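You operate a simulated robot arm through the tools that you are given. There is no shell and no other tool. Be economical: measure what you need, move in short steps, check, and stop when the job is done.

You are at the controls of a simulated two-armed robot. One attempt, no reset.

## Task
On the packing table, fold the cloth in half.
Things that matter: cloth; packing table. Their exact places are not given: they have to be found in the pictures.

It is judged by the outcome, as a careful person would: the job done as asked, and still so three seconds after it is handed in. It fails if anything else is knocked over, pushed out of place, dropped, spilled or broken. Flat cloth is picked up by pressing the open fingertips on it (5 to 10 N) and closing them slowly along it; thin cloth reads only 2 to 8 mm in the jaws.

## Robot
Two 7-joint arms with two-finger parallel grippers on one trunk, on a base that drives. Base frame: it is fixed to the floor where the robot stands at the start and does not move with it; the origin is under the middle of the robot, x ahead of it, y to its left, z up; the surface under the hand at the start is at about z = 800. Readings come in mm, rad, newtons and seconds.
The left shoulder is at the start at [20, 170, 1103], the right one opposite. With the tool pointing down near the work surface each hand reaches from about 220 to 680 mm from the robot's upright axis, wherever it stands, measured 20 degrees to its own side. Places, roughly: cloth [500, 0, 800]; packing table [500, 0, 800]. Payload 3.8 kg a hand.
The tool frame of a hand sits at the grasp point between the pads (the TCP): z along the fingers, y along the line on which they close. The tips reach 30 mm beyond it. The gripper opens to 110 mm. The fingers are 20 mm wide and 10 mm thick; the gripper's body (48 by 112 mm) begins 55 mm behind the TCP.
Orientation is that of the tool frame in the base frame, as a unit quaternion [w, x, y, z]. With the fingers straight down and closing along the base's y, the tool's x points along the base's -x, its y along +y and its z along -z.

## Interface
- The arms move only by the tool servo_tool. It takes "left_commands", "right_commands" or both (then of equal length, played together; a hand with none holds still); each is text: rows parted by semicolons, each of 7 numbers parted by spaces: the turn, a rotation vector about the tool's x, y, z in units of 120 degrees (1.0 is 120 degrees), then the shift along the tool's x, y, z in units of 400 mm (1.0 is 400 mm), then the opening, from 0 (shut) to 1 (fully open). In form: rx ry rz dx dy dz claw; .... A call has 1 to 20 rows; each row is the pose to reach, as a shift and turn from the pose commanded when the call began, along the tool's axes at that moment. A call with a number of a shift or a turn outside -1 to 1 is refused whole. Rows are played at 5 a second. More than 50 mm and 0.15 rad between two rows, or a gripper value outside its range, and nothing of the call is played. A pose out of reach is approached as far as the arm can. The call stops where the force on the tool passes 40 N (or 10 N more than at its start, if that is more) or the arm is blocked; 0.2 s more then pass. The fingers move at their own pace (about 72 mm/s each) and stop on an object; they squeeze with about 37 N. The grip force told is the motor's: it shows also when the fingers shut on nothing. Time passes only in rows, and 0.2 s behind the last, so rows that repeat a pose let the fingers close. The reply holds the time, the measured pose of the TCP, the force on the tool along the base axes, the opening and the grip force, in the units named above and with some noise, with the torque about the TCP (base axes, N m) and any sound that the robot's microphone picked up.
- Cameras (640 x 400 px; columns grow to the right, rows downward): "scene" is now at [102.4, -16.9, 1243.2]; the picture's right is [-0.19, -0.98, 0.00], its down [-0.66, 0.13, -0.74] and it looks along [0.72, -0.14, -0.68] (base axes); focal length 249 px, centre (320, 200). "left" rides on the left gripper at [73, -17, -103] in its tool frame; the picture's right is [0.23, 0.97, 0.00], its down [-0.76, 0.18, -0.62] and it looks along [-0.61, 0.14, 0.78] (tool axes); focal length 222 px, centre (320, 200). "right" rides on the right gripper at [72, 17, -103] in its tool frame; the picture's right is [-0.23, 0.97, 0.00], its down [-0.76, -0.18, -0.62] and it looks along [-0.61, -0.14, 0.78] (tool axes); focal length 222 px, centre (320, 200).
- capture(camera): a new picture of that camera. The clock stands still meanwhile.
- raise_lower(by): slides the trunk up (or, below 0, down) by that many mm; the arms and the scene camera ride with it, the base frame stays. It gives what a move gives, with no picture.
- roll_base(legs): drives the robot by 1 to 6 legs, each [ahead, turn to the left] in mm and rad, along the robot's own axes; the way and the turn of a leg run together, so that a leg with both is an arc; at most 1500 mm and 3.142 rad a leg. The arms and the cameras ride along, it lands a little off, and it stops where it bumps. It gives what a move gives.
- head_to(pan, tilt): turns the head with the scene camera to pan (to the left, within 1.396 rad either way) and tilt (down, from -0.506 to 1.204), counted from straight ahead of the robot. It gives what a move gives.
- point_at(camera, pixels): for up to 12 pixels [column, row] of the newest picture of that camera ("zoom" is the newest enlarged one), the place [x, y, z] in the base frame of the surface seen there, good to about 3 mm. The clock stands still meanwhile.
- close_up(camera, box): a new picture of the part [left, top, right, bottom] of that camera's present view, enlarged. The clock stands still meanwhile.
- job_done(): hands the job in; it is judged then, once.

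Work in short steps. Measure before you move; look again where a grasp or a placing could have gone wrong, and mend it. You have 80 turns and 78 pictures in all, those below and enlarged ones among them. Open the grippers and draw the arms clear of the work before you hand the job in, unless the task says otherwise; then end with one line.

The tools are called as a command line: name --argument value ..., lists and objects as JSON in quotes. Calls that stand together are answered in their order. servo_tool: Moves the arms, as the interface text tells. Its arguments: {"type":"object","properties":{"left_commands":{"type":"string"},"right_commands":{"type":"string"}},"required":[]} The other tools are called the same way: raise_lower (by) slides the trunk up or down; roll_base (legs) drives the base; head_to (pan, tilt) turns the head that bears the scene camera; capture (camera) takes a picture; point_at (camera, pixels) gives the place of the surface under pixels of a picture; close_up (camera, box) takes an enlarged picture of a part of a camera's view; job_done () hands the job in.

At the start:

```text
clock: 0.0
left_eef_pos: [510.1, 178.3, 965.5]
left_tcp_rot: [0.0, -0.001, 1.0, 0.0]
left_ft_force: [-0.3, 0.0, 0.5]
left_moment: [0.0, 0.0, -0.01]
left_gripper_width: 109.9
left_finger_force: 0.0
right_eef_pos: [439.9, -232.1, 1003.4]
right_tcp_rot: [0.001, 0.0, 1.0, 0.0]
right_ft_force: [0.4, 0.4, 0.0]
right_moment: [0.03, -0.01, -0.02]
right_gripper_width: 109.9
right_finger_force: 0.0
trunk travel left (down, up): [-200.0, 370.0]
robot x, y, heading: [-0.2, 3.8, -0.001]
head pan, tilt: [-0.19, 0.742]
```

scene: 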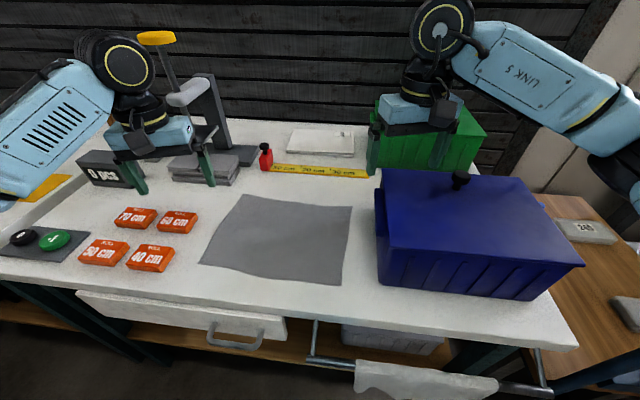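
right: 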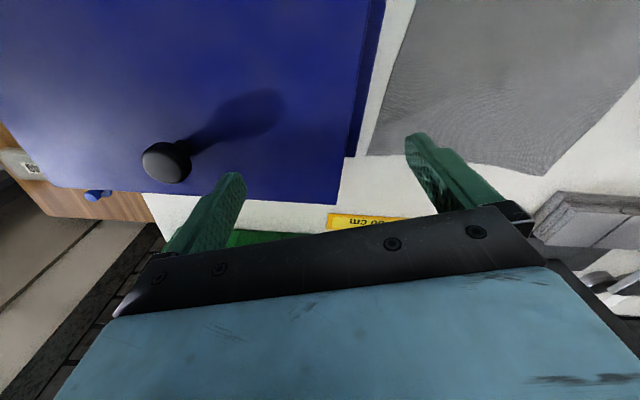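
left: 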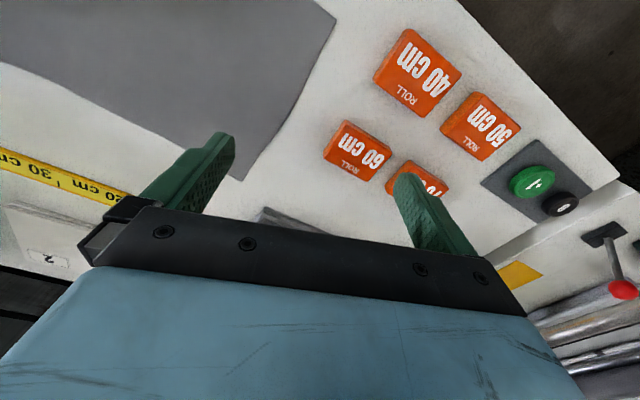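

The grey cloth lies at about (243,195), (352,206), (341,284), (201,263) in the scene picture. I measure its corners and the neighbours.

point_at --camera "scene" --pixels '[[243, 196], [351, 207], [341, 282], [202, 263], [280, 240], [378, 250], [376, 190], [174, 258], [197, 222], [380, 290], [270, 290], [300, 198]]'

close_up --camera "scene" --box '[180, 170, 400, 308]'

```text
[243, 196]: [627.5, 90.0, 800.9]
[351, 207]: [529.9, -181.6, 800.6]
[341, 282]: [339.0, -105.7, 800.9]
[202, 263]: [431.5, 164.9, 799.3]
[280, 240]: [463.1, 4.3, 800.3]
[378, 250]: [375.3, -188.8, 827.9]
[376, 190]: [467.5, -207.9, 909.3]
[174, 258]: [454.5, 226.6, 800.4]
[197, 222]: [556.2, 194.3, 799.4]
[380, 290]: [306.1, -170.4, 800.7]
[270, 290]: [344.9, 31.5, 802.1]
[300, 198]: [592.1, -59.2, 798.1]
```

```text
2.90 times, centred on (290, 239) of scene
```

zoom: 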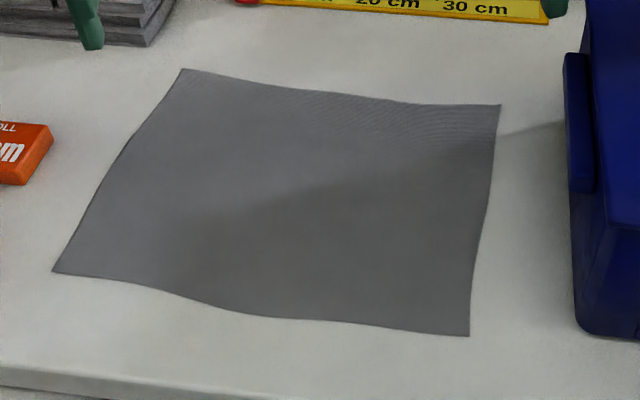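

I measure the blue box's left side and the things behind and left of the cloth, to know the clearances.

point_at --camera "scene" --pixels '[[384, 172], [377, 205], [380, 235], [378, 275], [385, 195], [390, 230], [266, 166], [230, 180], [277, 174], [178, 216], [372, 205], [460, 178]]'

point_at --camera "right" --pixels '[[383, 5], [345, 190], [352, 150], [335, 200], [375, 150], [545, 170], [350, 100]]'

```text
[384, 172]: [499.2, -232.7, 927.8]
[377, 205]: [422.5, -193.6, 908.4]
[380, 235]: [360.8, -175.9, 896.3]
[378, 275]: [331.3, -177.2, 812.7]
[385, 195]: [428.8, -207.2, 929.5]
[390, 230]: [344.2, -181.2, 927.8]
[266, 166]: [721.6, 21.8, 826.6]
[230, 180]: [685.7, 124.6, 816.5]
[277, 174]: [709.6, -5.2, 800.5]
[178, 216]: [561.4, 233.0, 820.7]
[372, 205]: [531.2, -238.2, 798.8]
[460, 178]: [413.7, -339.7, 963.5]
```

```text
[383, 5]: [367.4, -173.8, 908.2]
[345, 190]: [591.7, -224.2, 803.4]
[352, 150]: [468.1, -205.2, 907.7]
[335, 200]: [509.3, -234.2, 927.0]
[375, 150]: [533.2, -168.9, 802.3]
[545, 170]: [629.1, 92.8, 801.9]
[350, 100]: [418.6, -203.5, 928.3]
```

The box's left lip (z≈908) runs parallel to the cloth about 45 mm beyond the BC edge, so I'll fold the near edge (D at [431,165], C at [339,-106]) onto the far edge. First I bring both hands above the near edge, about 32 mm inside the corners, closing axis along that edge, jaws at ~40 mm.

servo_tool --right_commands "0 0 0.04 0.0525 0.0956 0 0.36; 0 0 0.08 0.105 0.191 0 0.36; 0 0 0.12 0.1575 0.287 0 0.36; 0 0 0.156 0.21 0.3825 0 0.36; 0 0 0.156 0.21 0.3825 0.11 0.36; 0 0 0.156 0.21 0.3825 0.22 0.36; 0 0 0.156 0.21 0.3825 0.333 0.36; 0 0 0.156 0.21 0.3825 0.333 0.36" --left_commands "0 0 0.04 0.05 -0.03 0 0.36; 0 0 0.08 0.10 -0.06 0 0.36; 0 0 0.12 0.15 -0.09 0 0.36; 0 0 0.156 0.205 -0.115 0 0.36; 0 0 0.156 0.205 -0.115 0.08 0.36; 0 0 0.156 0.205 -0.115 0.16 0.36; 0 0 0.156 0.205 -0.115 0.2375 0.36; 0 0 0.156 0.205 -0.115 0.2375 0.36"

capture --camera "scene"

capture --camera "right"

capture --camera "left"

```text
clock: 1.8
left_eef_pos: [427.4, 132.8, 869.0]
left_tcp_rot: [0.0, 0.162, 0.987, 0.0]
left_ft_force: [-0.8, -0.8, 0.8]
left_moment: [0.04, -0.02, 0.02]
left_gripper_width: 39.5
left_finger_force: 0.0
right_eef_pos: [354.8, -80.1, 872.9]
right_tcp_rot: [0.0, 0.162, 0.987, 0.0]
right_ft_force: [-0.4, 0.4, 0.3]
right_moment: [0.0, -0.02, 0.0]
right_gripper_width: 39.9
right_finger_force: 0.1
trunk travel left (down, up): [-200.0, 370.0]
robot x, y, heading: [0.1, 2.2, -0.006]
head pan, tilt: [-0.19, 0.742]
```

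```text
73 pictures are left
```

scene: 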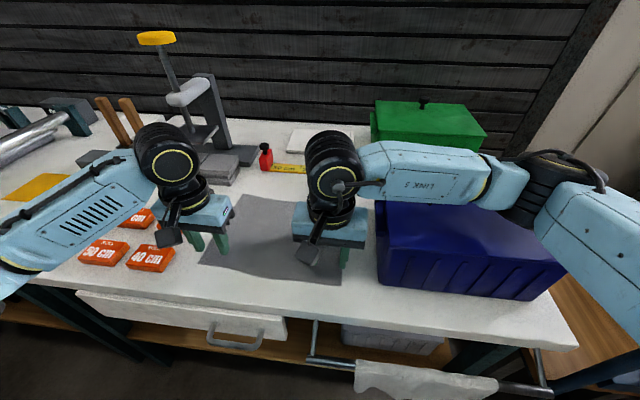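

```text
72 pictures are left
```

right: 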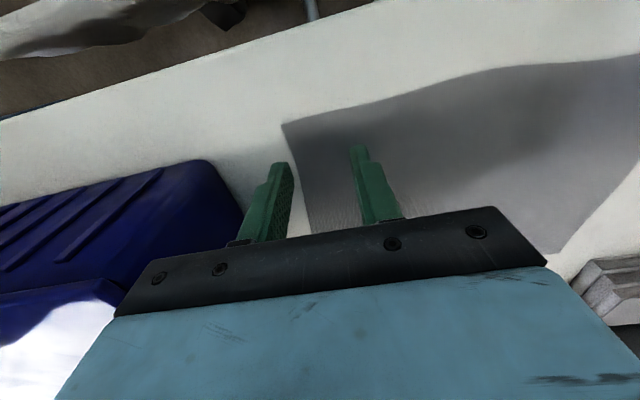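

```text
71 pictures are left
```

left: 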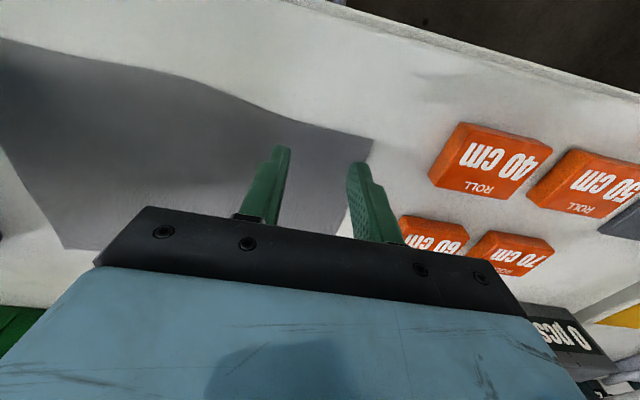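

I re-measure the corners with the hand cameras (right: C at (283,124); left: D at (374,139)).

point_at --camera "right" --pixels '[[285, 126], [340, 112], [400, 95], [300, 160], [450, 80]]'

point_at --camera "left" --pixels '[[372, 140], [320, 127], [260, 107], [220, 90], [350, 195]]'

```text
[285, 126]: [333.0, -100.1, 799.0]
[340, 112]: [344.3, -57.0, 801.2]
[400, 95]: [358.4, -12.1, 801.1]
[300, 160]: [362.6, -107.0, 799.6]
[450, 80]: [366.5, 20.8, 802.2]
```

```text
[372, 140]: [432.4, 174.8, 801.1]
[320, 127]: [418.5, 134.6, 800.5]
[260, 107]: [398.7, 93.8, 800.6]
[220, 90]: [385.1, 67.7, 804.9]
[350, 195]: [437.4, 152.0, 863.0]
```

Right hand is ~15 mm inside the edge, left ~9 mm; I nudge the right 6 mm towards the edge and descend both to just above the cloth.

servo_tool --right_commands "0 0 0 0.015 0 0.05 0.36; 0 0 0 0.015 0 0.095 0.36; 0 0 0 0.015 0 0.1025 0.36; 0 0 0 0.015 0 0.1025 0.36" --left_commands "0 0 0 0 0 0.05 0.36; 0 0 0 0 0 0.085 0.36; 0 0 0 0 0 0.0925 0.36; 0 0 0 0 0 0.0925 0.36"

```text
clock: 2.8
left_eef_pos: [428.4, 132.7, 833.3]
left_tcp_rot: [0.0, 0.162, 0.987, 0.0]
left_ft_force: [0.5, 0.0, -0.3]
left_moment: [-0.02, 0.01, 0.01]
left_gripper_width: 39.6
left_finger_force: 0.1
right_eef_pos: [350.7, -78.2, 831.4]
right_tcp_rot: [0.001, 0.163, 0.987, 0.0]
right_ft_force: [0.2, -1.2, 7.3]
right_moment: [-0.04, 0.0, -0.01]
right_gripper_width: 39.6
right_finger_force: 0.2
trunk travel left (down, up): [-200.0, 370.0]
robot x, y, heading: [1.6, 3.2, 0.004]
head pan, tilt: [-0.19, 0.742]
```

Right already presses at 7.3 N; left is about 2 mm above, so I lower it in small steps.

servo_tool --left_commands "0 0 0 0 0 0.003 0.36; 0 0 0 0 0 0.005 0.36; 0 0 0 0 0 0.005 0.36"

```text
clock: 3.6
left_eef_pos: [428.3, 133.1, 830.9]
left_tcp_rot: [0.0, 0.161, 0.987, 0.0]
left_ft_force: [-0.4, -0.3, -0.6]
left_moment: [0.02, 0.01, -0.01]
left_gripper_width: 39.9
left_finger_force: 0.1
right_eef_pos: [350.0, -79.8, 830.9]
right_tcp_rot: [0.001, 0.163, 0.987, 0.0]
right_ft_force: [1.6, -1.6, 9.7]
right_moment: [-0.05, -0.06, -0.02]
right_gripper_width: 39.6
right_finger_force: 0.0
trunk travel left (down, up): [-200.0, 370.0]
robot x, y, heading: [2.0, 1.9, 0.001]
head pan, tilt: [-0.19, 0.742]
```

Left still reads no force; another 1–1.5 mm down.

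servo_tool --left_commands "0 0 0 0 0 0.002 0.36; 0 0 0 0 0 0.0035 0.36; 0 0 0 0 0 0.0035 0.36"

```text
clock: 4.4
left_eef_pos: [428.5, 133.1, 831.6]
left_tcp_rot: [0.001, 0.162, 0.987, -0.001]
left_ft_force: [0.1, -1.2, 6.1]
left_moment: [-0.03, -0.01, 0.0]
left_gripper_width: 39.6
left_finger_force: 0.1
right_eef_pos: [349.3, -78.3, 831.0]
right_tcp_rot: [0.001, 0.163, 0.987, 0.0]
right_ft_force: [1.5, -0.5, 12.6]
right_moment: [-0.02, -0.04, 0.02]
right_gripper_width: 39.6
right_finger_force: 0.1
trunk travel left (down, up): [-200.0, 370.0]
robot x, y, heading: [-3.3, 2.5, 0.004]
head pan, tilt: [-0.19, 0.742]
```

Left presses 6 N, right drifted to 12.6 N; I ease the right by 0.4 mm and close both slowly.

servo_tool --right_commands "0 0 0 0 0 -0.001 0.36; 0 0 0 0 0 -0.001 0.33; 0 0 0 0 0 -0.001 0.3; 0 0 0 0 0 -0.001 0.27; 0 0 0 0 0 -0.001 0.24; 0 0 0 0 0 -0.001 0.21; 0 0 0 0 0 -0.001 0.18; 0 0 0 0 0 -0.001 0.15; 0 0 0 0 0 -0.001 0.12; 0 0 0 0 0 -0.001 0.09; 0 0 0 0 0 -0.001 0.06; 0 0 0 0 0 -0.001 0.03; 0 0 0 0 0 -0.001 0; 0 0 0 0 0 -0.001 0; 0 0 0 0 0 -0.001 0" --left_commands "0 0 0 0 0 0 0.36; 0 0 0 0 0 0 0.33; 0 0 0 0 0 0 0.3; 0 0 0 0 0 0 0.27; 0 0 0 0 0 0 0.24; 0 0 0 0 0 0 0.21; 0 0 0 0 0 0 0.18; 0 0 0 0 0 0 0.15; 0 0 0 0 0 0 0.12; 0 0 0 0 0 0 0.09; 0 0 0 0 0 0 0.06; 0 0 0 0 0 0 0.03; 0 0 0 0 0 0 0; 0 0 0 0 0 0 0; 0 0 0 0 0 0 0"

capture --camera "right"

capture --camera "left"

```text
clock: 7.6
left_eef_pos: [428.1, 131.2, 830.9]
left_tcp_rot: [0.001, 0.163, 0.987, 0.0]
left_ft_force: [-4.5, -9.5, 14.3]
left_moment: [-0.27, 0.15, -0.02]
left_gripper_width: 1.7
left_finger_force: 37.2
right_eef_pos: [350.1, -77.6, 831.9]
right_tcp_rot: [0.001, 0.163, 0.987, 0.0]
right_ft_force: [4.9, 9.3, 4.3]
right_moment: [0.32, -0.14, -0.1]
right_gripper_width: 1.7
right_finger_force: 37.1
trunk travel left (down, up): [-200.0, 370.0]
robot x, y, heading: [-1.7, -0.4, 0.001]
head pan, tilt: [-0.19, 0.742]
```

```text
70 pictures are left
```

right: 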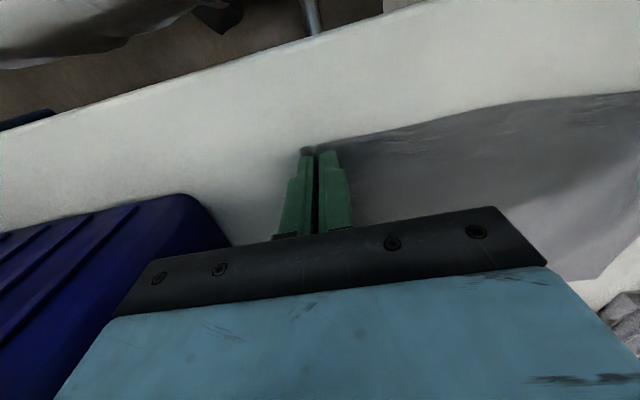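

```text
69 pictures are left
```

left: 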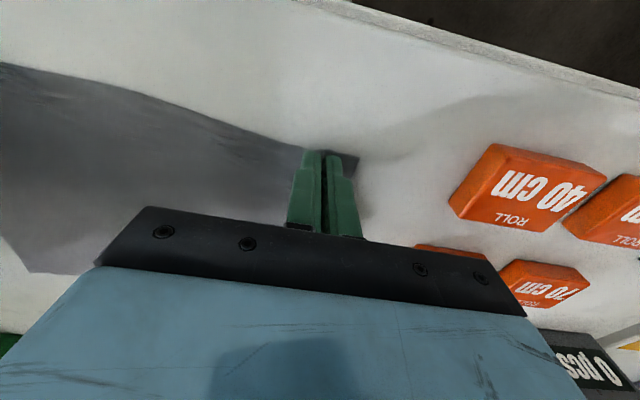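

Both grippers pinch the cloth (side forces of ~10 N between the hands show it is held). I lift both together along the first half of a semicircular arc towards the far edge, then look.

servo_tool --right_commands "0 0 0 -0.0082 -0.0005 -0.055 0; 0 0 0 -0.0322 -0.002 -0.106 0; 0 0 0 -0.0703 -0.0044 -0.15 0; 0 0 0 -0.12 -0.0075 -0.184 0; 0 0 0 -0.1779 -0.0111 -0.2053 0; 0 0 0 -0.24 -0.015 -0.2125 0; 0 0 0 -0.24 -0.015 -0.2125 0" --left_commands "0 0 0 -0.0082 -0.0005 -0.055 0; 0 0 0 -0.0322 -0.002 -0.106 0; 0 0 0 -0.0703 -0.0044 -0.15 0; 0 0 0 -0.12 -0.0075 -0.184 0; 0 0 0 -0.1779 -0.0111 -0.2053 0; 0 0 0 -0.24 -0.015 -0.2125 0; 0 0 0 -0.24 -0.015 -0.2125 0"

capture --camera "scene"

capture --camera "right"

capture --camera "left"

```text
clock: 9.2
left_eef_pos: [518.9, 95.8, 917.0]
left_tcp_rot: [0.0, 0.163, 0.987, -0.001]
left_ft_force: [-5.4, -11.2, -0.6]
left_moment: [-0.31, 0.19, 0.02]
left_gripper_width: 2.0
left_finger_force: 36.7
right_eef_pos: [437.4, -114.7, 915.9]
right_tcp_rot: [-0.001, 0.162, 0.987, 0.0]
right_ft_force: [4.9, 10.5, 0.5]
right_moment: [0.34, -0.15, -0.08]
right_gripper_width: 1.6
right_finger_force: 36.6
trunk travel left (down, up): [-200.0, 370.0]
robot x, y, heading: [1.8, -0.1, -0.001]
head pan, tilt: [-0.19, 0.742]
```

```text
68 pictures are left
```

scene: 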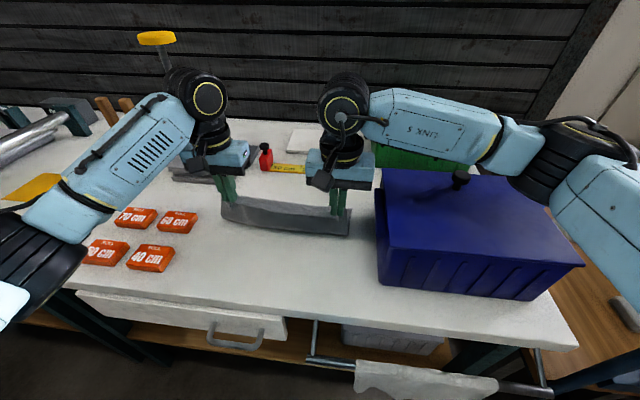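

```text
67 pictures are left
```

right: 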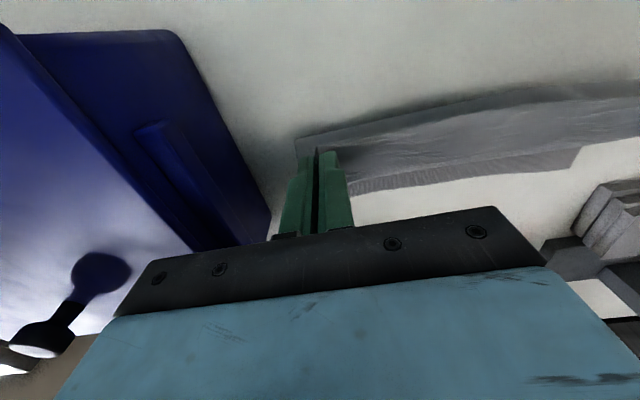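

```text
66 pictures are left
```

left: 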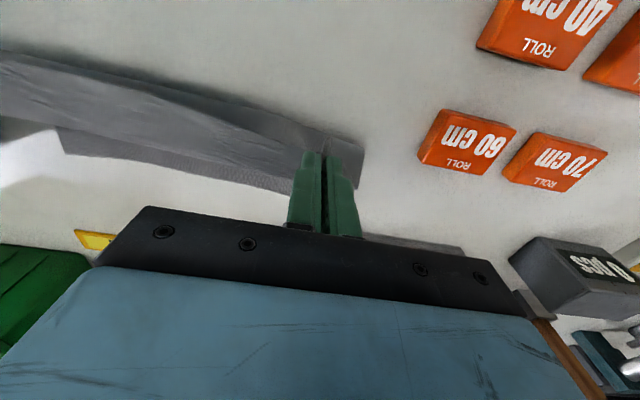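

Cloth hangs from both hands and the lower layer remains on the table. I check the lower layer's far edge: left picture corner at (65,152) and edge, right picture (572,165).

point_at --camera "left" --pixels '[[66, 150], [150, 162], [230, 177], [288, 190], [357, 183], [360, 150]]'

point_at --camera "right" --pixels '[[570, 164], [450, 180], [370, 190], [300, 145], [580, 148]]'

```text
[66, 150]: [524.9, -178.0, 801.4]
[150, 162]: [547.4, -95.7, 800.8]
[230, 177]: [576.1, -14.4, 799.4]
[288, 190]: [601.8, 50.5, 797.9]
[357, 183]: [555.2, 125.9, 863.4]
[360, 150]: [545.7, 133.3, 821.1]
```

```text
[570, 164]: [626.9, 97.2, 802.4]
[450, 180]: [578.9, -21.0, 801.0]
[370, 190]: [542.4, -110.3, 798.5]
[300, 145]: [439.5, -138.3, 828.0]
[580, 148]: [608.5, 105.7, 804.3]
```

The lower layer hasn't moved (A ≈ [627,96], B ≈ [526,-178]). I complete the arc to place the held edge over the far edge, ending with the tips ~4 mm above the table.

servo_tool --right_commands "0 0 0 -0.0628 -0.003 0.007 0; 0 0 0 -0.1213 -0.006 0.0275 0; 0 0 0 -0.1715 -0.008 0.06 0; 0 0 0 -0.21 -0.010 0.1025 0; 0 0 0 -0.2342 -0.012 0.152 0; 0 0 0 -0.2425 -0.012 0.205 0; 0 0 0 -0.2425 -0.012 0.205 0" --left_commands "0 0 0 -0.0603 -0.003 0.007 0; 0 0 0 -0.1165 -0.006 0.028 0; 0 0 0 -0.1648 -0.008 0.061 0; 0 0 0 -0.2018 -0.010 0.104 0; 0 0 0 -0.2251 -0.012 0.154 0; 0 0 0 -0.233 -0.013 0.2075 0; 0 0 0 -0.233 -0.013 0.2075 0"

capture --camera "scene"

capture --camera "right"

capture --camera "left"

```text
clock: 10.8
left_eef_pos: [604.2, 61.0, 832.8]
left_tcp_rot: [0.001, 0.162, 0.987, 0.0]
left_ft_force: [-1.1, -8.1, 7.0]
left_moment: [-0.3, 0.09, -0.01]
left_gripper_width: 1.8
left_finger_force: 36.5
right_eef_pos: [529.7, -151.8, 832.5]
right_tcp_rot: [0.0, 0.162, 0.987, -0.001]
right_ft_force: [3.2, 8.2, 1.0]
right_moment: [0.25, -0.11, -0.03]
right_gripper_width: 1.6
right_finger_force: 36.7
trunk travel left (down, up): [-200.0, 370.0]
robot x, y, heading: [-1.7, -2.1, -0.002]
head pan, tilt: [-0.19, 0.742]
```

```text
65 pictures are left
```

scene: 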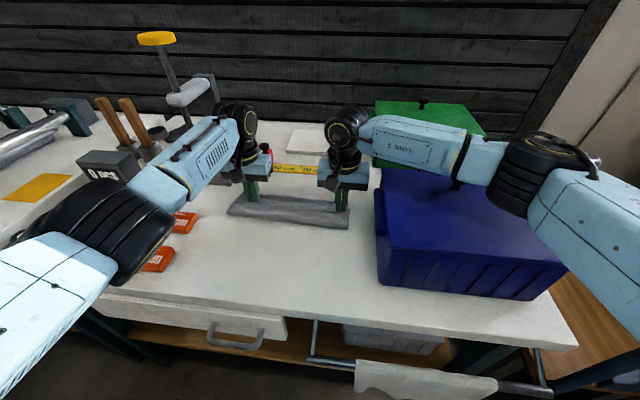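

```text
64 pictures are left
```

right: 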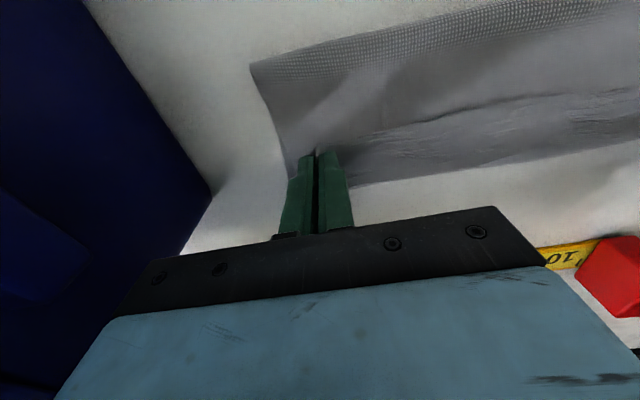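

```text
63 pictures are left
```

left: 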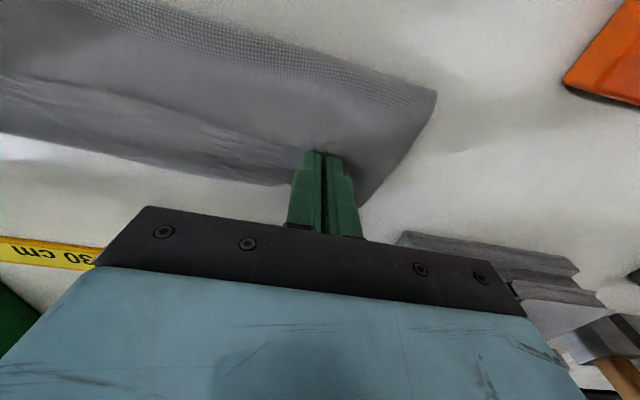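

The edge sits over the far edge with folds laid neatly. I press lightly and open both slowly to ~40 mm so the gathers spread back out.

servo_tool --right_commands "0 0 0 0 0 0.002 0; 0 0 0 0 0 0.002 0.04; 0 0 0 0 0 0.002 0.08; 0 0 0 0 0 0.002 0.12; 0 0 0 0 0 0.002 0.16; 0 0 0 0 0 0.002 0.2; 0 0 0 0 0 0.002 0.24; 0 0 0 0 0 0.002 0.28; 0 0 0 0 0 0.002 0.32; 0 0 0 0 0 0.002 0.36; 0 0 0 0 0 0.002 0.36" --left_commands "0 0 0 0 0 0 0; 0 0 0 0 0 0 0.04; 0 0 0 0 0 0 0.08; 0 0 0 0 0 0 0.12; 0 0 0 0 0 0 0.16; 0 0 0 0 0 0 0.2; 0 0 0 0 0 0 0.24; 0 0 0 0 0 0 0.28; 0 0 0 0 0 0 0.32; 0 0 0 0 0 0 0.36; 0 0 0 0 0 0 0.36"

capture --camera "right"

capture --camera "left"

```text
clock: 13.2
left_eef_pos: [603.1, 62.5, 832.3]
left_tcp_rot: [0.001, 0.163, 0.987, 0.0]
left_ft_force: [0.6, 0.9, 14.0]
left_moment: [-0.03, -0.01, -0.01]
left_gripper_width: 34.8
left_finger_force: 0.1
right_eef_pos: [527.3, -151.0, 832.3]
right_tcp_rot: [0.0, 0.162, 0.987, 0.0]
right_ft_force: [-0.9, -1.0, 3.0]
right_moment: [0.02, 0.0, -0.01]
right_gripper_width: 39.2
right_finger_force: 0.0
trunk travel left (down, up): [-200.0, 370.0]
robot x, y, heading: [-2.0, -3.4, 0.002]
head pan, tilt: [-0.19, 0.742]
```

```text
62 pictures are left
```

right: 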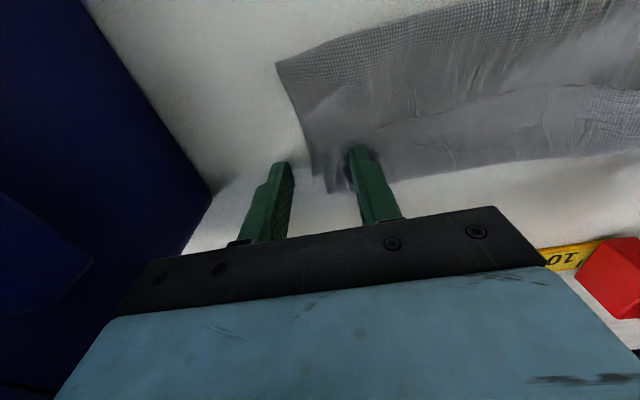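

```text
61 pictures are left
```

left: 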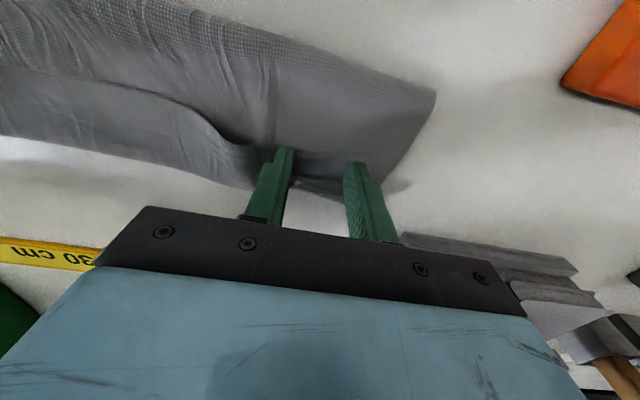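

The right inner finger pushed the cloth inward a bit. I raise both hands straight up 100 mm, and look at the result.

servo_tool --right_commands "0 0 0 0 0 -0.02 0.36; 0 0 0 0 0 -0.1 0.36; 0 0 0 0 0 -0.2 0.36; 0 0 0 0 0 -0.3 0.36; 0 0 0 0 0 -0.3 0.36" --left_commands "0 0 0 0 0 -0.02 0.36; 0 0 0 0 0 -0.1 0.36; 0 0 0 0 0 -0.2 0.36; 0 0 0 0 0 -0.3 0.36; 0 0 0 0 0 -0.3 0.36"

capture --camera "right"

capture --camera "left"

close_up --camera "scene" --box '[200, 150, 400, 275]'

```text
clock: 14.4
left_eef_pos: [602.4, 62.1, 952.4]
left_tcp_rot: [0.001, 0.161, 0.987, 0.0]
left_ft_force: [0.3, 0.3, -0.3]
left_moment: [-0.02, -0.02, 0.0]
left_gripper_width: 39.7
left_finger_force: 0.0
right_eef_pos: [529.0, -148.1, 953.1]
right_tcp_rot: [-0.001, 0.163, 0.987, 0.0]
right_ft_force: [0.0, 0.3, -0.6]
right_moment: [0.0, 0.02, 0.0]
right_gripper_width: 39.7
right_finger_force: 0.0
trunk travel left (down, up): [-200.0, 370.0]
robot x, y, heading: [0.1, 1.1, -0.001]
head pan, tilt: [-0.19, 0.742]
```

```text
60 pictures are left
```

right: 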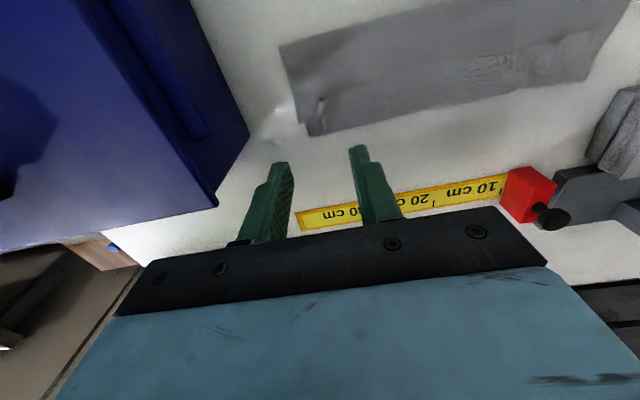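

```text
59 pictures are left
```

left: 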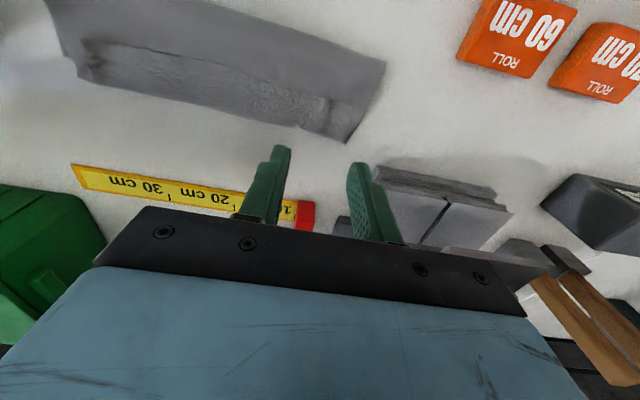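

```text
3.20 times, centred on (300, 212) of scene
```

zoom: 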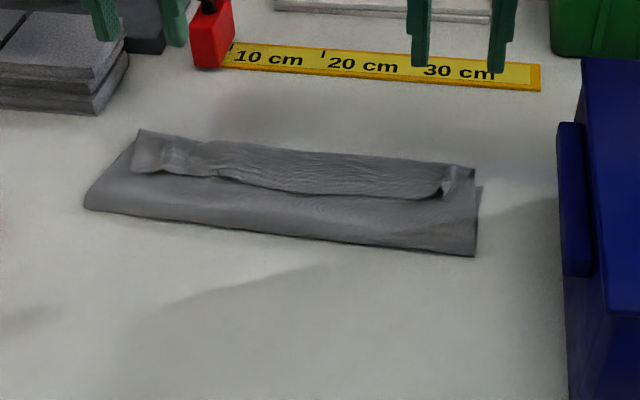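

The fold lies on the far side, but there is a raised band near the far edge. I look closer.

close_up --camera "right" --box '[260, 0, 640, 160]'

close_up --camera "left" --box '[40, 0, 400, 160]'

close_up --camera "scene" --box '[220, 180, 360, 240]'

```text
1.68 times, centred on (450, 80) of right
```

zoom: 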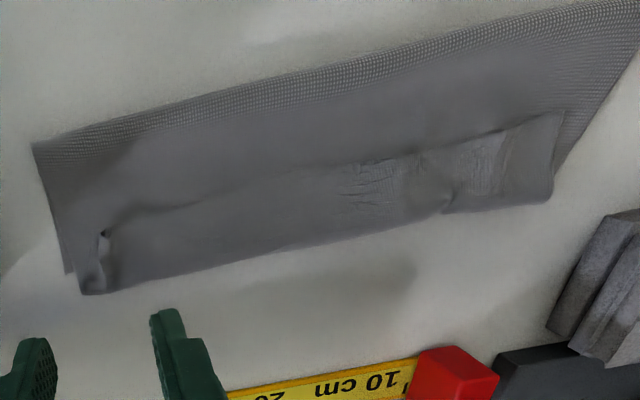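

```text
1.78 times, centred on (220, 80) of left
```

zoom: 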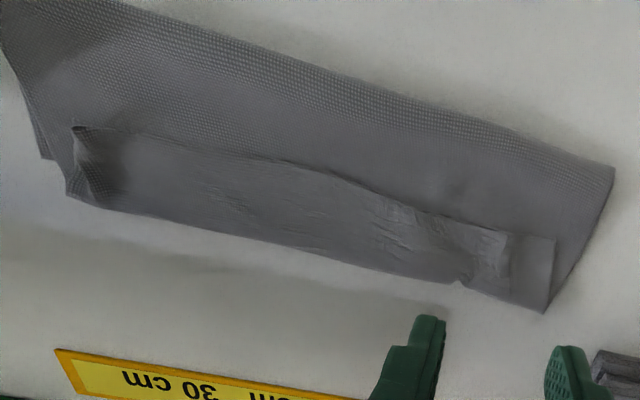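

```text
4.57 times, centred on (290, 210) of scene
```

zoom: 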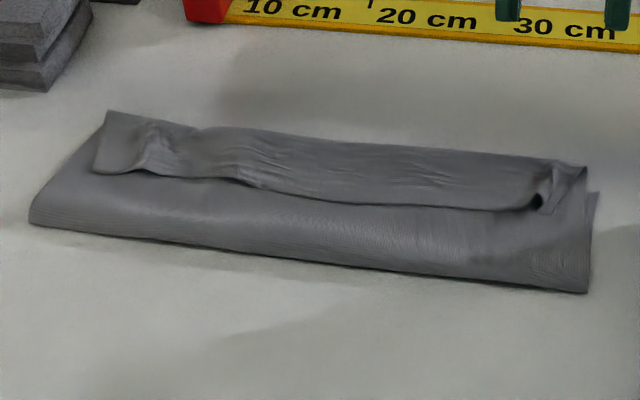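

I measure the strip: crease line, band edge and far boundary, from the newest zoom (scene).

point_at --camera "zoom" --pixels '[[32, 222], [585, 290], [592, 196], [584, 170], [108, 114], [98, 168], [530, 206], [300, 190], [360, 145], [320, 254], [250, 182], [300, 230]]'

```text
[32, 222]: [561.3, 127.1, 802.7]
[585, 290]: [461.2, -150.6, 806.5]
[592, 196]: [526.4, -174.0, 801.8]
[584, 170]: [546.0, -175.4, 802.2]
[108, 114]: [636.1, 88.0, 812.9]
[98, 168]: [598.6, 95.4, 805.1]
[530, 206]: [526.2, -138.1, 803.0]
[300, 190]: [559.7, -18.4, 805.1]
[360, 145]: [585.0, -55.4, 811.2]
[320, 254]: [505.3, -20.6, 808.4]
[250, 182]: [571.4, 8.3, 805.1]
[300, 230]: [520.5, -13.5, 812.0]
```

The held hem doubled back: a ~37 mm flap lies on top (edge at s≈535 mm along the fold direction, crease ~30 mm too far forward). I'll re-grip that flap right at its edge, pull it back and lay it over again; first I measure the flap edge precisely in the left picture.

point_at --camera "left" --pixels '[[90, 73], [113, 74], [152, 80], [208, 91], [265, 113], [321, 133], [348, 135], [345, 172], [300, 165], [200, 133], [85, 115], [150, 100]]'

```text
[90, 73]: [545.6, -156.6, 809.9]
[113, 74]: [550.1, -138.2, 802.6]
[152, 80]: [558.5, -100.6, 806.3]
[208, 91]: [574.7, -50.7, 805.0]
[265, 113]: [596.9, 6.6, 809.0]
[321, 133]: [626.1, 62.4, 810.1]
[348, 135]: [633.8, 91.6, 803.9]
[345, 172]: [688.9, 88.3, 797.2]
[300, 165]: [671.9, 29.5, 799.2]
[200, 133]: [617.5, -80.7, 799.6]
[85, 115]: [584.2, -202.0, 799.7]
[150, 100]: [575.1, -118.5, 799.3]
```

My rows were off by the zoom's aspect padding; I re-measure with corrected pixels.

point_at --camera "left" --pixels '[[113, 43], [152, 48], [180, 54], [208, 60], [236, 72], [265, 82], [293, 94], [321, 101], [348, 105], [345, 140], [270, 118], [180, 94]]'

```text
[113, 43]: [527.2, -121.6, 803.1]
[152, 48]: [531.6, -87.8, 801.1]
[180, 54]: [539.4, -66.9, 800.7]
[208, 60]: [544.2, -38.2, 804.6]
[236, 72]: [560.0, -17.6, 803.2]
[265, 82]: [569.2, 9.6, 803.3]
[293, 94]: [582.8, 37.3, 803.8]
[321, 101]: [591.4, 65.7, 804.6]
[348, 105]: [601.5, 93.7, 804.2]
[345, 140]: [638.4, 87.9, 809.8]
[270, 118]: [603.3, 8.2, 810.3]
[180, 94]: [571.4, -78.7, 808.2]
```

The flap edge runs from [527,-122] through [569,10] to [601,94]. I position both hands with the fingers straddling that edge (≈2–3 mm inside), jaws 26 mm, and descend to ~8 mm above the table level.

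servo_tool --right_commands "0 0 0 0.014 0.05 0 0.24; 0 0 0 0.027 0.101 0.06 0.24; 0 0 0 0.027 0.101 0.16 0.24; 0 0 0 0.027 0.101 0.25 0.24; 0 0 0 0.027 0.101 0.2875 0.24; 0 0 0 0.027 0.101 0.2875 0.24" --left_commands "0 0 0 0.01 -0.028 0 0.24; 0 0 0 0.021 -0.056 0.06 0.24; 0 0 0 0.021 -0.056 0.16 0.24; 0 0 0 0.021 -0.056 0.25 0.24; 0 0 0 0.021 -0.056 0.286 0.24; 0 0 0 0.021 -0.056 0.286 0.24"

capture --camera "right"

capture --camera "left"

```text
clock: 15.8
left_eef_pos: [590.4, 43.4, 834.6]
left_tcp_rot: [0.0, 0.163, 0.987, 0.0]
left_ft_force: [-0.6, -0.1, -0.1]
left_moment: [0.02, 0.0, 0.04]
left_gripper_width: 26.4
left_finger_force: 0.1
right_eef_pos: [532.0, -108.7, 838.1]
right_tcp_rot: [0.0, 0.163, 0.987, 0.0]
right_ft_force: [-0.6, -0.8, 0.4]
right_moment: [0.03, 0.03, 0.02]
right_gripper_width: 26.3
right_finger_force: 0.0
trunk travel left (down, up): [-200.0, 370.0]
robot x, y, heading: [3.1, -2.4, 0.001]
head pan, tilt: [-0.19, 0.742]
```

```text
54 pictures are left
```

right: 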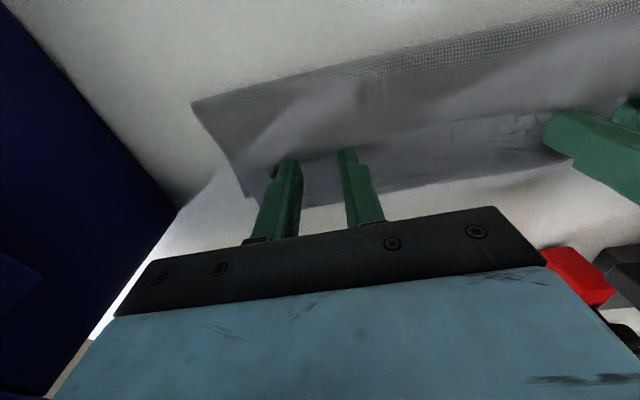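

```text
53 pictures are left
```

left: 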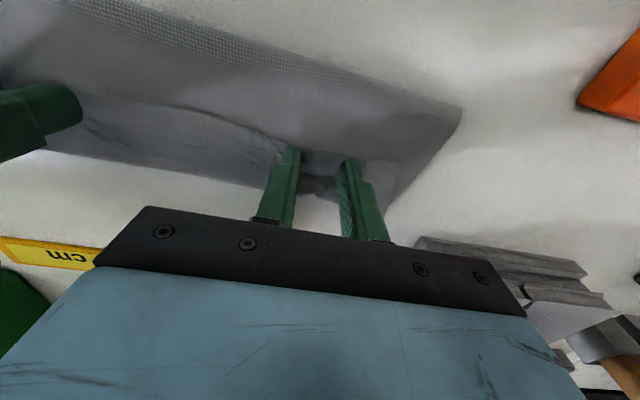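

Both are in place at the flap edge with no contact yet. I lower in small steps.

servo_tool --right_commands "0 0 0 0 0 0.005 0.24; 0 0 0 0 0 0.01 0.24; 0 0 0 0 0 0.0125 0.24; 0 0 0 0 0 0.0125 0.24" --left_commands "0 0 0 0 0 0.002 0.24; 0 0 0 0 0 0.004 0.24; 0 0 0 0 0 0.005 0.24; 0 0 0 0 0 0.005 0.24"

```text
clock: 16.8
left_eef_pos: [590.2, 43.7, 836.2]
left_tcp_rot: [-0.001, 0.161, 0.987, 0.0]
left_ft_force: [0.5, 0.3, -0.2]
left_moment: [-0.03, -0.03, 0.03]
left_gripper_width: 26.4
left_finger_force: 0.1
right_eef_pos: [531.1, -107.2, 832.8]
right_tcp_rot: [0.0, 0.163, 0.987, 0.0]
right_ft_force: [0.4, -0.3, -0.2]
right_moment: [-0.02, 0.0, 0.0]
right_gripper_width: 26.6
right_finger_force: 0.0
trunk travel left (down, up): [-200.0, 370.0]
robot x, y, heading: [2.2, -0.3, 0.0]
head pan, tilt: [-0.19, 0.742]
```

Still no contact; lower a bit more (left 2 mm, right 1 mm).

servo_tool --right_commands "0 0 0 0 0 0.001 0.24; 0 0 0 0 0 0.002 0.24; 0 0 0 0 0 0.002 0.24" --left_commands "0 0 0 0 0 0.003 0.24; 0 0 0 0 0 0.005 0.24; 0 0 0 0 0 0.005 0.24"

```text
clock: 17.6
left_eef_pos: [590.3, 43.9, 834.1]
left_tcp_rot: [0.0, 0.161, 0.987, -0.001]
left_ft_force: [-0.7, -0.3, 0.3]
left_moment: [0.02, 0.02, 0.0]
left_gripper_width: 26.2
left_finger_force: 0.0
right_eef_pos: [531.4, -107.7, 832.7]
right_tcp_rot: [0.0, 0.163, 0.987, 0.0]
right_ft_force: [-0.4, -0.5, 3.7]
right_moment: [-0.07, 0.0, 0.0]
right_gripper_width: 26.5
right_finger_force: 0.0
trunk travel left (down, up): [-200.0, 370.0]
robot x, y, heading: [-1.8, 1.9, 0.004]
head pan, tilt: [-0.19, 0.742]
```

Right touches at 3.7 N; left needs another ~1.5 mm.

servo_tool --left_commands "0 0 0 0 0 0.002 0.24; 0 0 0 0 0 0.004 0.24; 0 0 0 0 0 0.004 0.24"

```text
clock: 18.4
left_eef_pos: [590.2, 43.6, 830.9]
left_tcp_rot: [0.001, 0.161, 0.987, 0.0]
left_ft_force: [0.9, 1.0, 2.5]
left_moment: [-0.02, -0.02, 0.01]
left_gripper_width: 26.5
left_finger_force: 0.1
right_eef_pos: [531.6, -107.7, 832.8]
right_tcp_rot: [0.001, 0.163, 0.987, 0.0]
right_ft_force: [-0.3, 0.1, 3.6]
right_moment: [-0.05, -0.02, -0.02]
right_gripper_width: 26.4
right_finger_force: 0.0
trunk travel left (down, up): [-200.0, 370.0]
robot x, y, heading: [-0.6, 2.1, 0.001]
head pan, tilt: [-0.19, 0.742]
```

Both touch (2.5–3.6 N); I add 0.4 mm and close slowly, then lift 25 mm to see what is held.

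servo_tool --right_commands "0 0 0 0 0 0.0007 0.24; 0 0 0 0 0 0.0007 0.2; 0 0 0 0 0 0.0007 0.16; 0 0 0 0 0 0.0007 0.12; 0 0 0 0 0 0.0007 0.08; 0 0 0 0 0 0.0007 0.04; 0 0 0 0 0 0.0007 0; 0 0 0 0 0 0.0007 0; 0 0 0 0 0 0.0007 0; 0 0 0 0.01 0 -0.03 0; 0 0 0 0.02 0 -0.06 0; 0 0 0 0.02 0 -0.06 0" --left_commands "0 0 0 0 0 0.001 0.24; 0 0 0 0 0 0.001 0.2; 0 0 0 0 0 0.001 0.16; 0 0 0 0 0 0.001 0.12; 0 0 0 0 0 0.001 0.08; 0 0 0 0 0 0.001 0.04; 0 0 0 0 0 0.001 0; 0 0 0 0 0 0.001 0; 0 0 0 0 0 0.001 0; 0 0 0 0.01 0 -0.03 0; 0 0 0 0.02 0 -0.06 0; 0 0 0 0.02 0 -0.06 0"

capture --camera "right"

capture --camera "left"

close_up --camera "scene" --box '[200, 150, 400, 275]'

```text
clock: 21.0
left_eef_pos: [581.3, 44.7, 856.4]
left_tcp_rot: [0.0, 0.162, 0.987, 0.0]
left_ft_force: [-4.0, -11.4, 0.9]
left_moment: [-0.35, 0.14, 0.03]
left_gripper_width: 4.9
left_finger_force: 37.6
right_eef_pos: [524.7, -105.4, 856.6]
right_tcp_rot: [0.0, 0.162, 0.987, 0.0]
right_ft_force: [4.2, 10.9, 0.0]
right_moment: [0.35, -0.12, 0.04]
right_gripper_width: 1.3
right_finger_force: 37.1
trunk travel left (down, up): [-200.0, 370.0]
robot x, y, heading: [-4.5, 1.9, -0.0]
head pan, tilt: [-0.19, 0.742]
```

```text
52 pictures are left
```

right: 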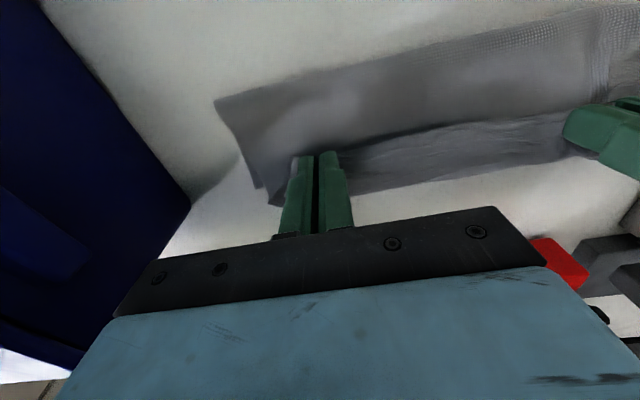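

```text
51 pictures are left
```

left: 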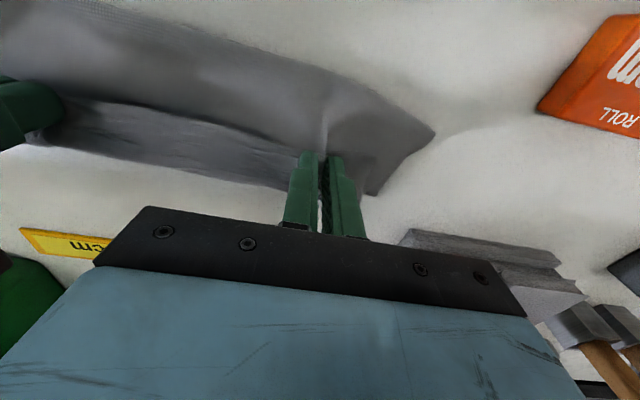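

```text
3.20 times, centred on (300, 212) of scene
```

zoom: 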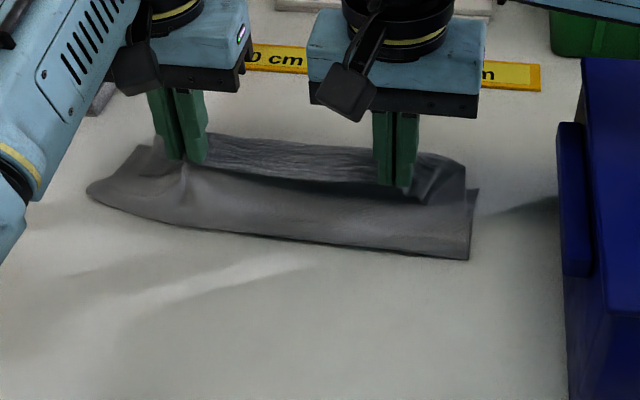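

The right grip is clean (1.3 mm) but the left holds several layers (4.9 mm, crease pulled up). I lower the left, open it slightly, and look at its flap edge again.

servo_tool --left_commands "0 0 0 -0.01 0 0.03 0; 0 0 0 -0.015 0 0.05 0; 0 0 0 -0.015 0 0.05 0.1; 0 0 0 -0.015 0 0.05 0.24; 0 0 0 -0.015 0 0.03 0.24; 0 0 0 -0.015 0 -0.05 0.24; 0 0 0 -0.015 0 -0.1 0.24; 0 0 0 -0.015 0 -0.1 0.24"

capture --camera "left"

close_up --camera "scene" --box '[200, 150, 400, 275]'

```text
clock: 22.8
left_eef_pos: [588.0, 44.0, 895.7]
left_tcp_rot: [0.0, 0.161, 0.987, 0.0]
left_ft_force: [0.1, -0.3, 0.8]
left_moment: [0.05, -0.03, -0.03]
left_gripper_width: 26.3
left_finger_force: 0.0
right_eef_pos: [524.3, -105.5, 855.8]
right_tcp_rot: [0.0, 0.163, 0.987, 0.0]
right_ft_force: [0.5, -0.7, 0.0]
right_moment: [0.01, -0.02, 0.04]
right_gripper_width: 1.6
right_finger_force: 37.0
trunk travel left (down, up): [-200.0, 370.0]
robot x, y, heading: [2.7, -4.9, -0.0]
head pan, tilt: [-0.19, 0.742]
```

```text
49 pictures are left
```

left: 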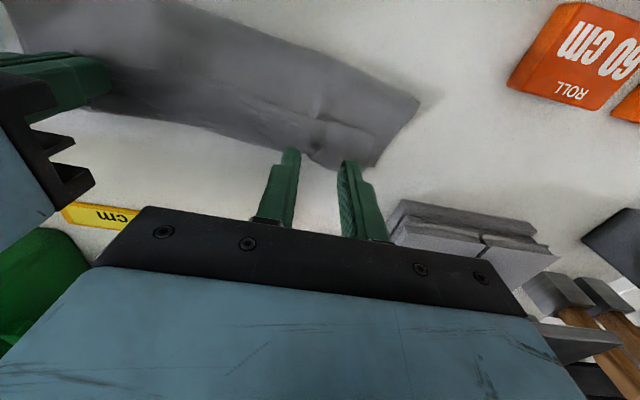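

```text
3.20 times, centred on (300, 212) of scene
```

zoom: 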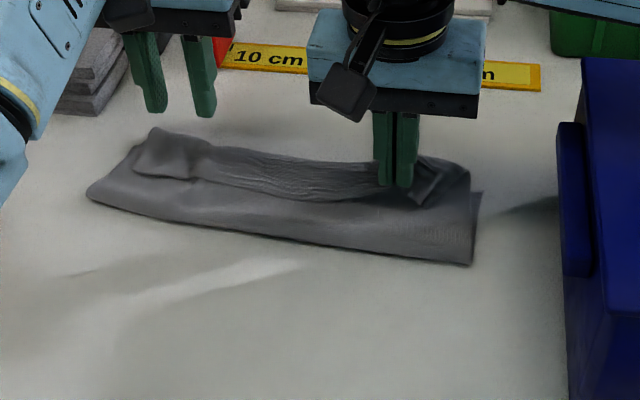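

I release only there: now the right hand peels its side of the flap up and back to mid-arc, which should free the left part of the hem.

servo_tool --right_commands "0 0 0 0.03 0 -0.06 0; 0 0 0 0.08 0 -0.11 0; 0 0 0 0.14 0 -0.14 0; 0 0 0 0.19 0 -0.15 0; 0 0 0 0.19 0 -0.15 0" --left_commands "0 0 0 0 0 -0.02 0.24; 0 0 0 0 0 -0.05 0.24; 0 0 0 0 0 -0.08 0.24; 0 0 0 0 0 -0.1 0.24; 0 0 0 0 0 -0.1 0.24"

capture --camera "left"

close_up --camera "scene" --box '[180, 140, 400, 278]'

```text
clock: 24.0
left_eef_pos: [588.8, 42.7, 936.4]
left_tcp_rot: [-0.001, 0.162, 0.987, 0.0]
left_ft_force: [-1.8, 0.4, -0.4]
left_moment: [-0.03, 0.0, 0.03]
left_gripper_width: 26.5
left_finger_force: 0.1
right_eef_pos: [452.7, -81.3, 916.5]
right_tcp_rot: [0.0, 0.164, 0.986, 0.0]
right_ft_force: [-0.7, 0.0, -0.5]
right_moment: [0.03, -0.03, 0.01]
right_gripper_width: 1.6
right_finger_force: 37.2
trunk travel left (down, up): [-200.0, 370.0]
robot x, y, heading: [-1.6, 0.6, -0.002]
head pan, tilt: [-0.19, 0.742]
```

```text
47 pictures are left
```

left: 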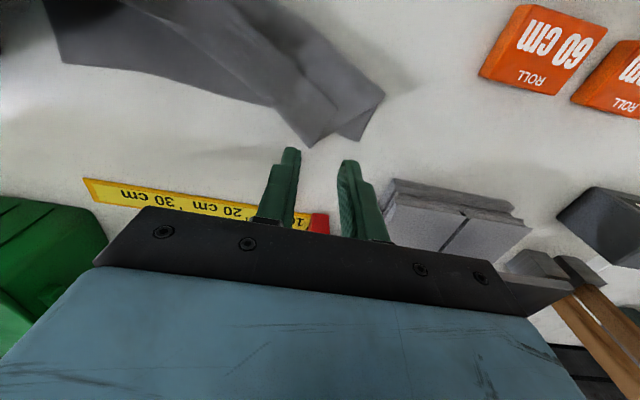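

```text
2.90 times, centred on (290, 209) of scene
```

zoom: 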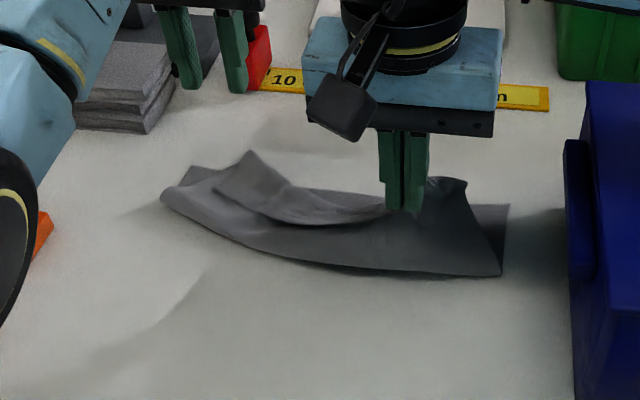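

The left corner now stands free. I continue the right hand down its unfolding arc to the near edge's original line.

servo_tool --right_commands "0 0 0 0.07 0 0.007 0; 0 0 0 0.13 0 0.03 0; 0 0 0 0.185 0 0.06 0; 0 0 0 0.228 0 0.1 0; 0 0 0 0.255 0 0.15 0; 0 0 0 0.265 0 0.195 0; 0 0 0 0.265 0 0.195 0"

close_up --camera "scene" --box '[160, 140, 400, 290]'

capture --camera "left"

```text
clock: 25.6
left_eef_pos: [588.7, 43.6, 937.5]
left_tcp_rot: [0.0, 0.161, 0.987, 0.0]
left_ft_force: [-0.8, 1.3, 0.2]
left_moment: [0.03, 0.0, -0.02]
left_gripper_width: 26.3
left_finger_force: 0.1
right_eef_pos: [351.4, -46.0, 837.4]
right_tcp_rot: [0.001, 0.163, 0.987, 0.0]
right_ft_force: [-1.1, 0.2, 0.4]
right_moment: [-0.02, -0.01, 0.03]
right_gripper_width: 1.5
right_finger_force: 36.7
trunk travel left (down, up): [-200.0, 370.0]
robot x, y, heading: [0.1, -3.0, 0.002]
head pan, tilt: [-0.19, 0.742]
```

```text
2.67 times, centred on (280, 215) of scene
```

zoom: 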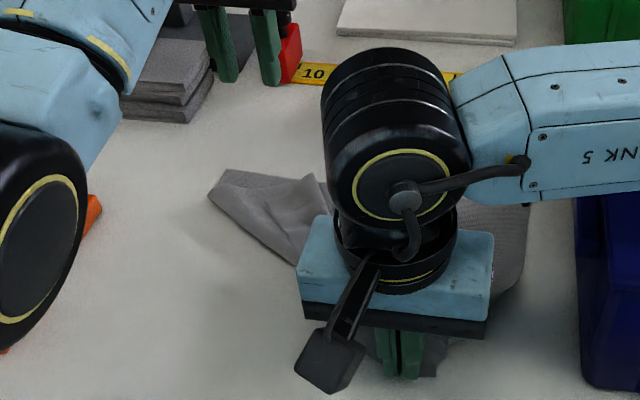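

```text
44 pictures are left
```

left: 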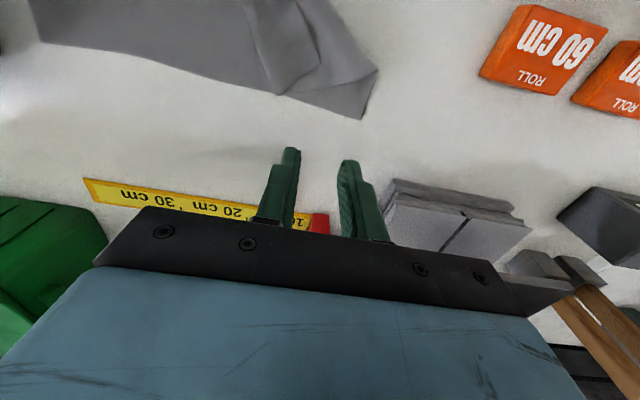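

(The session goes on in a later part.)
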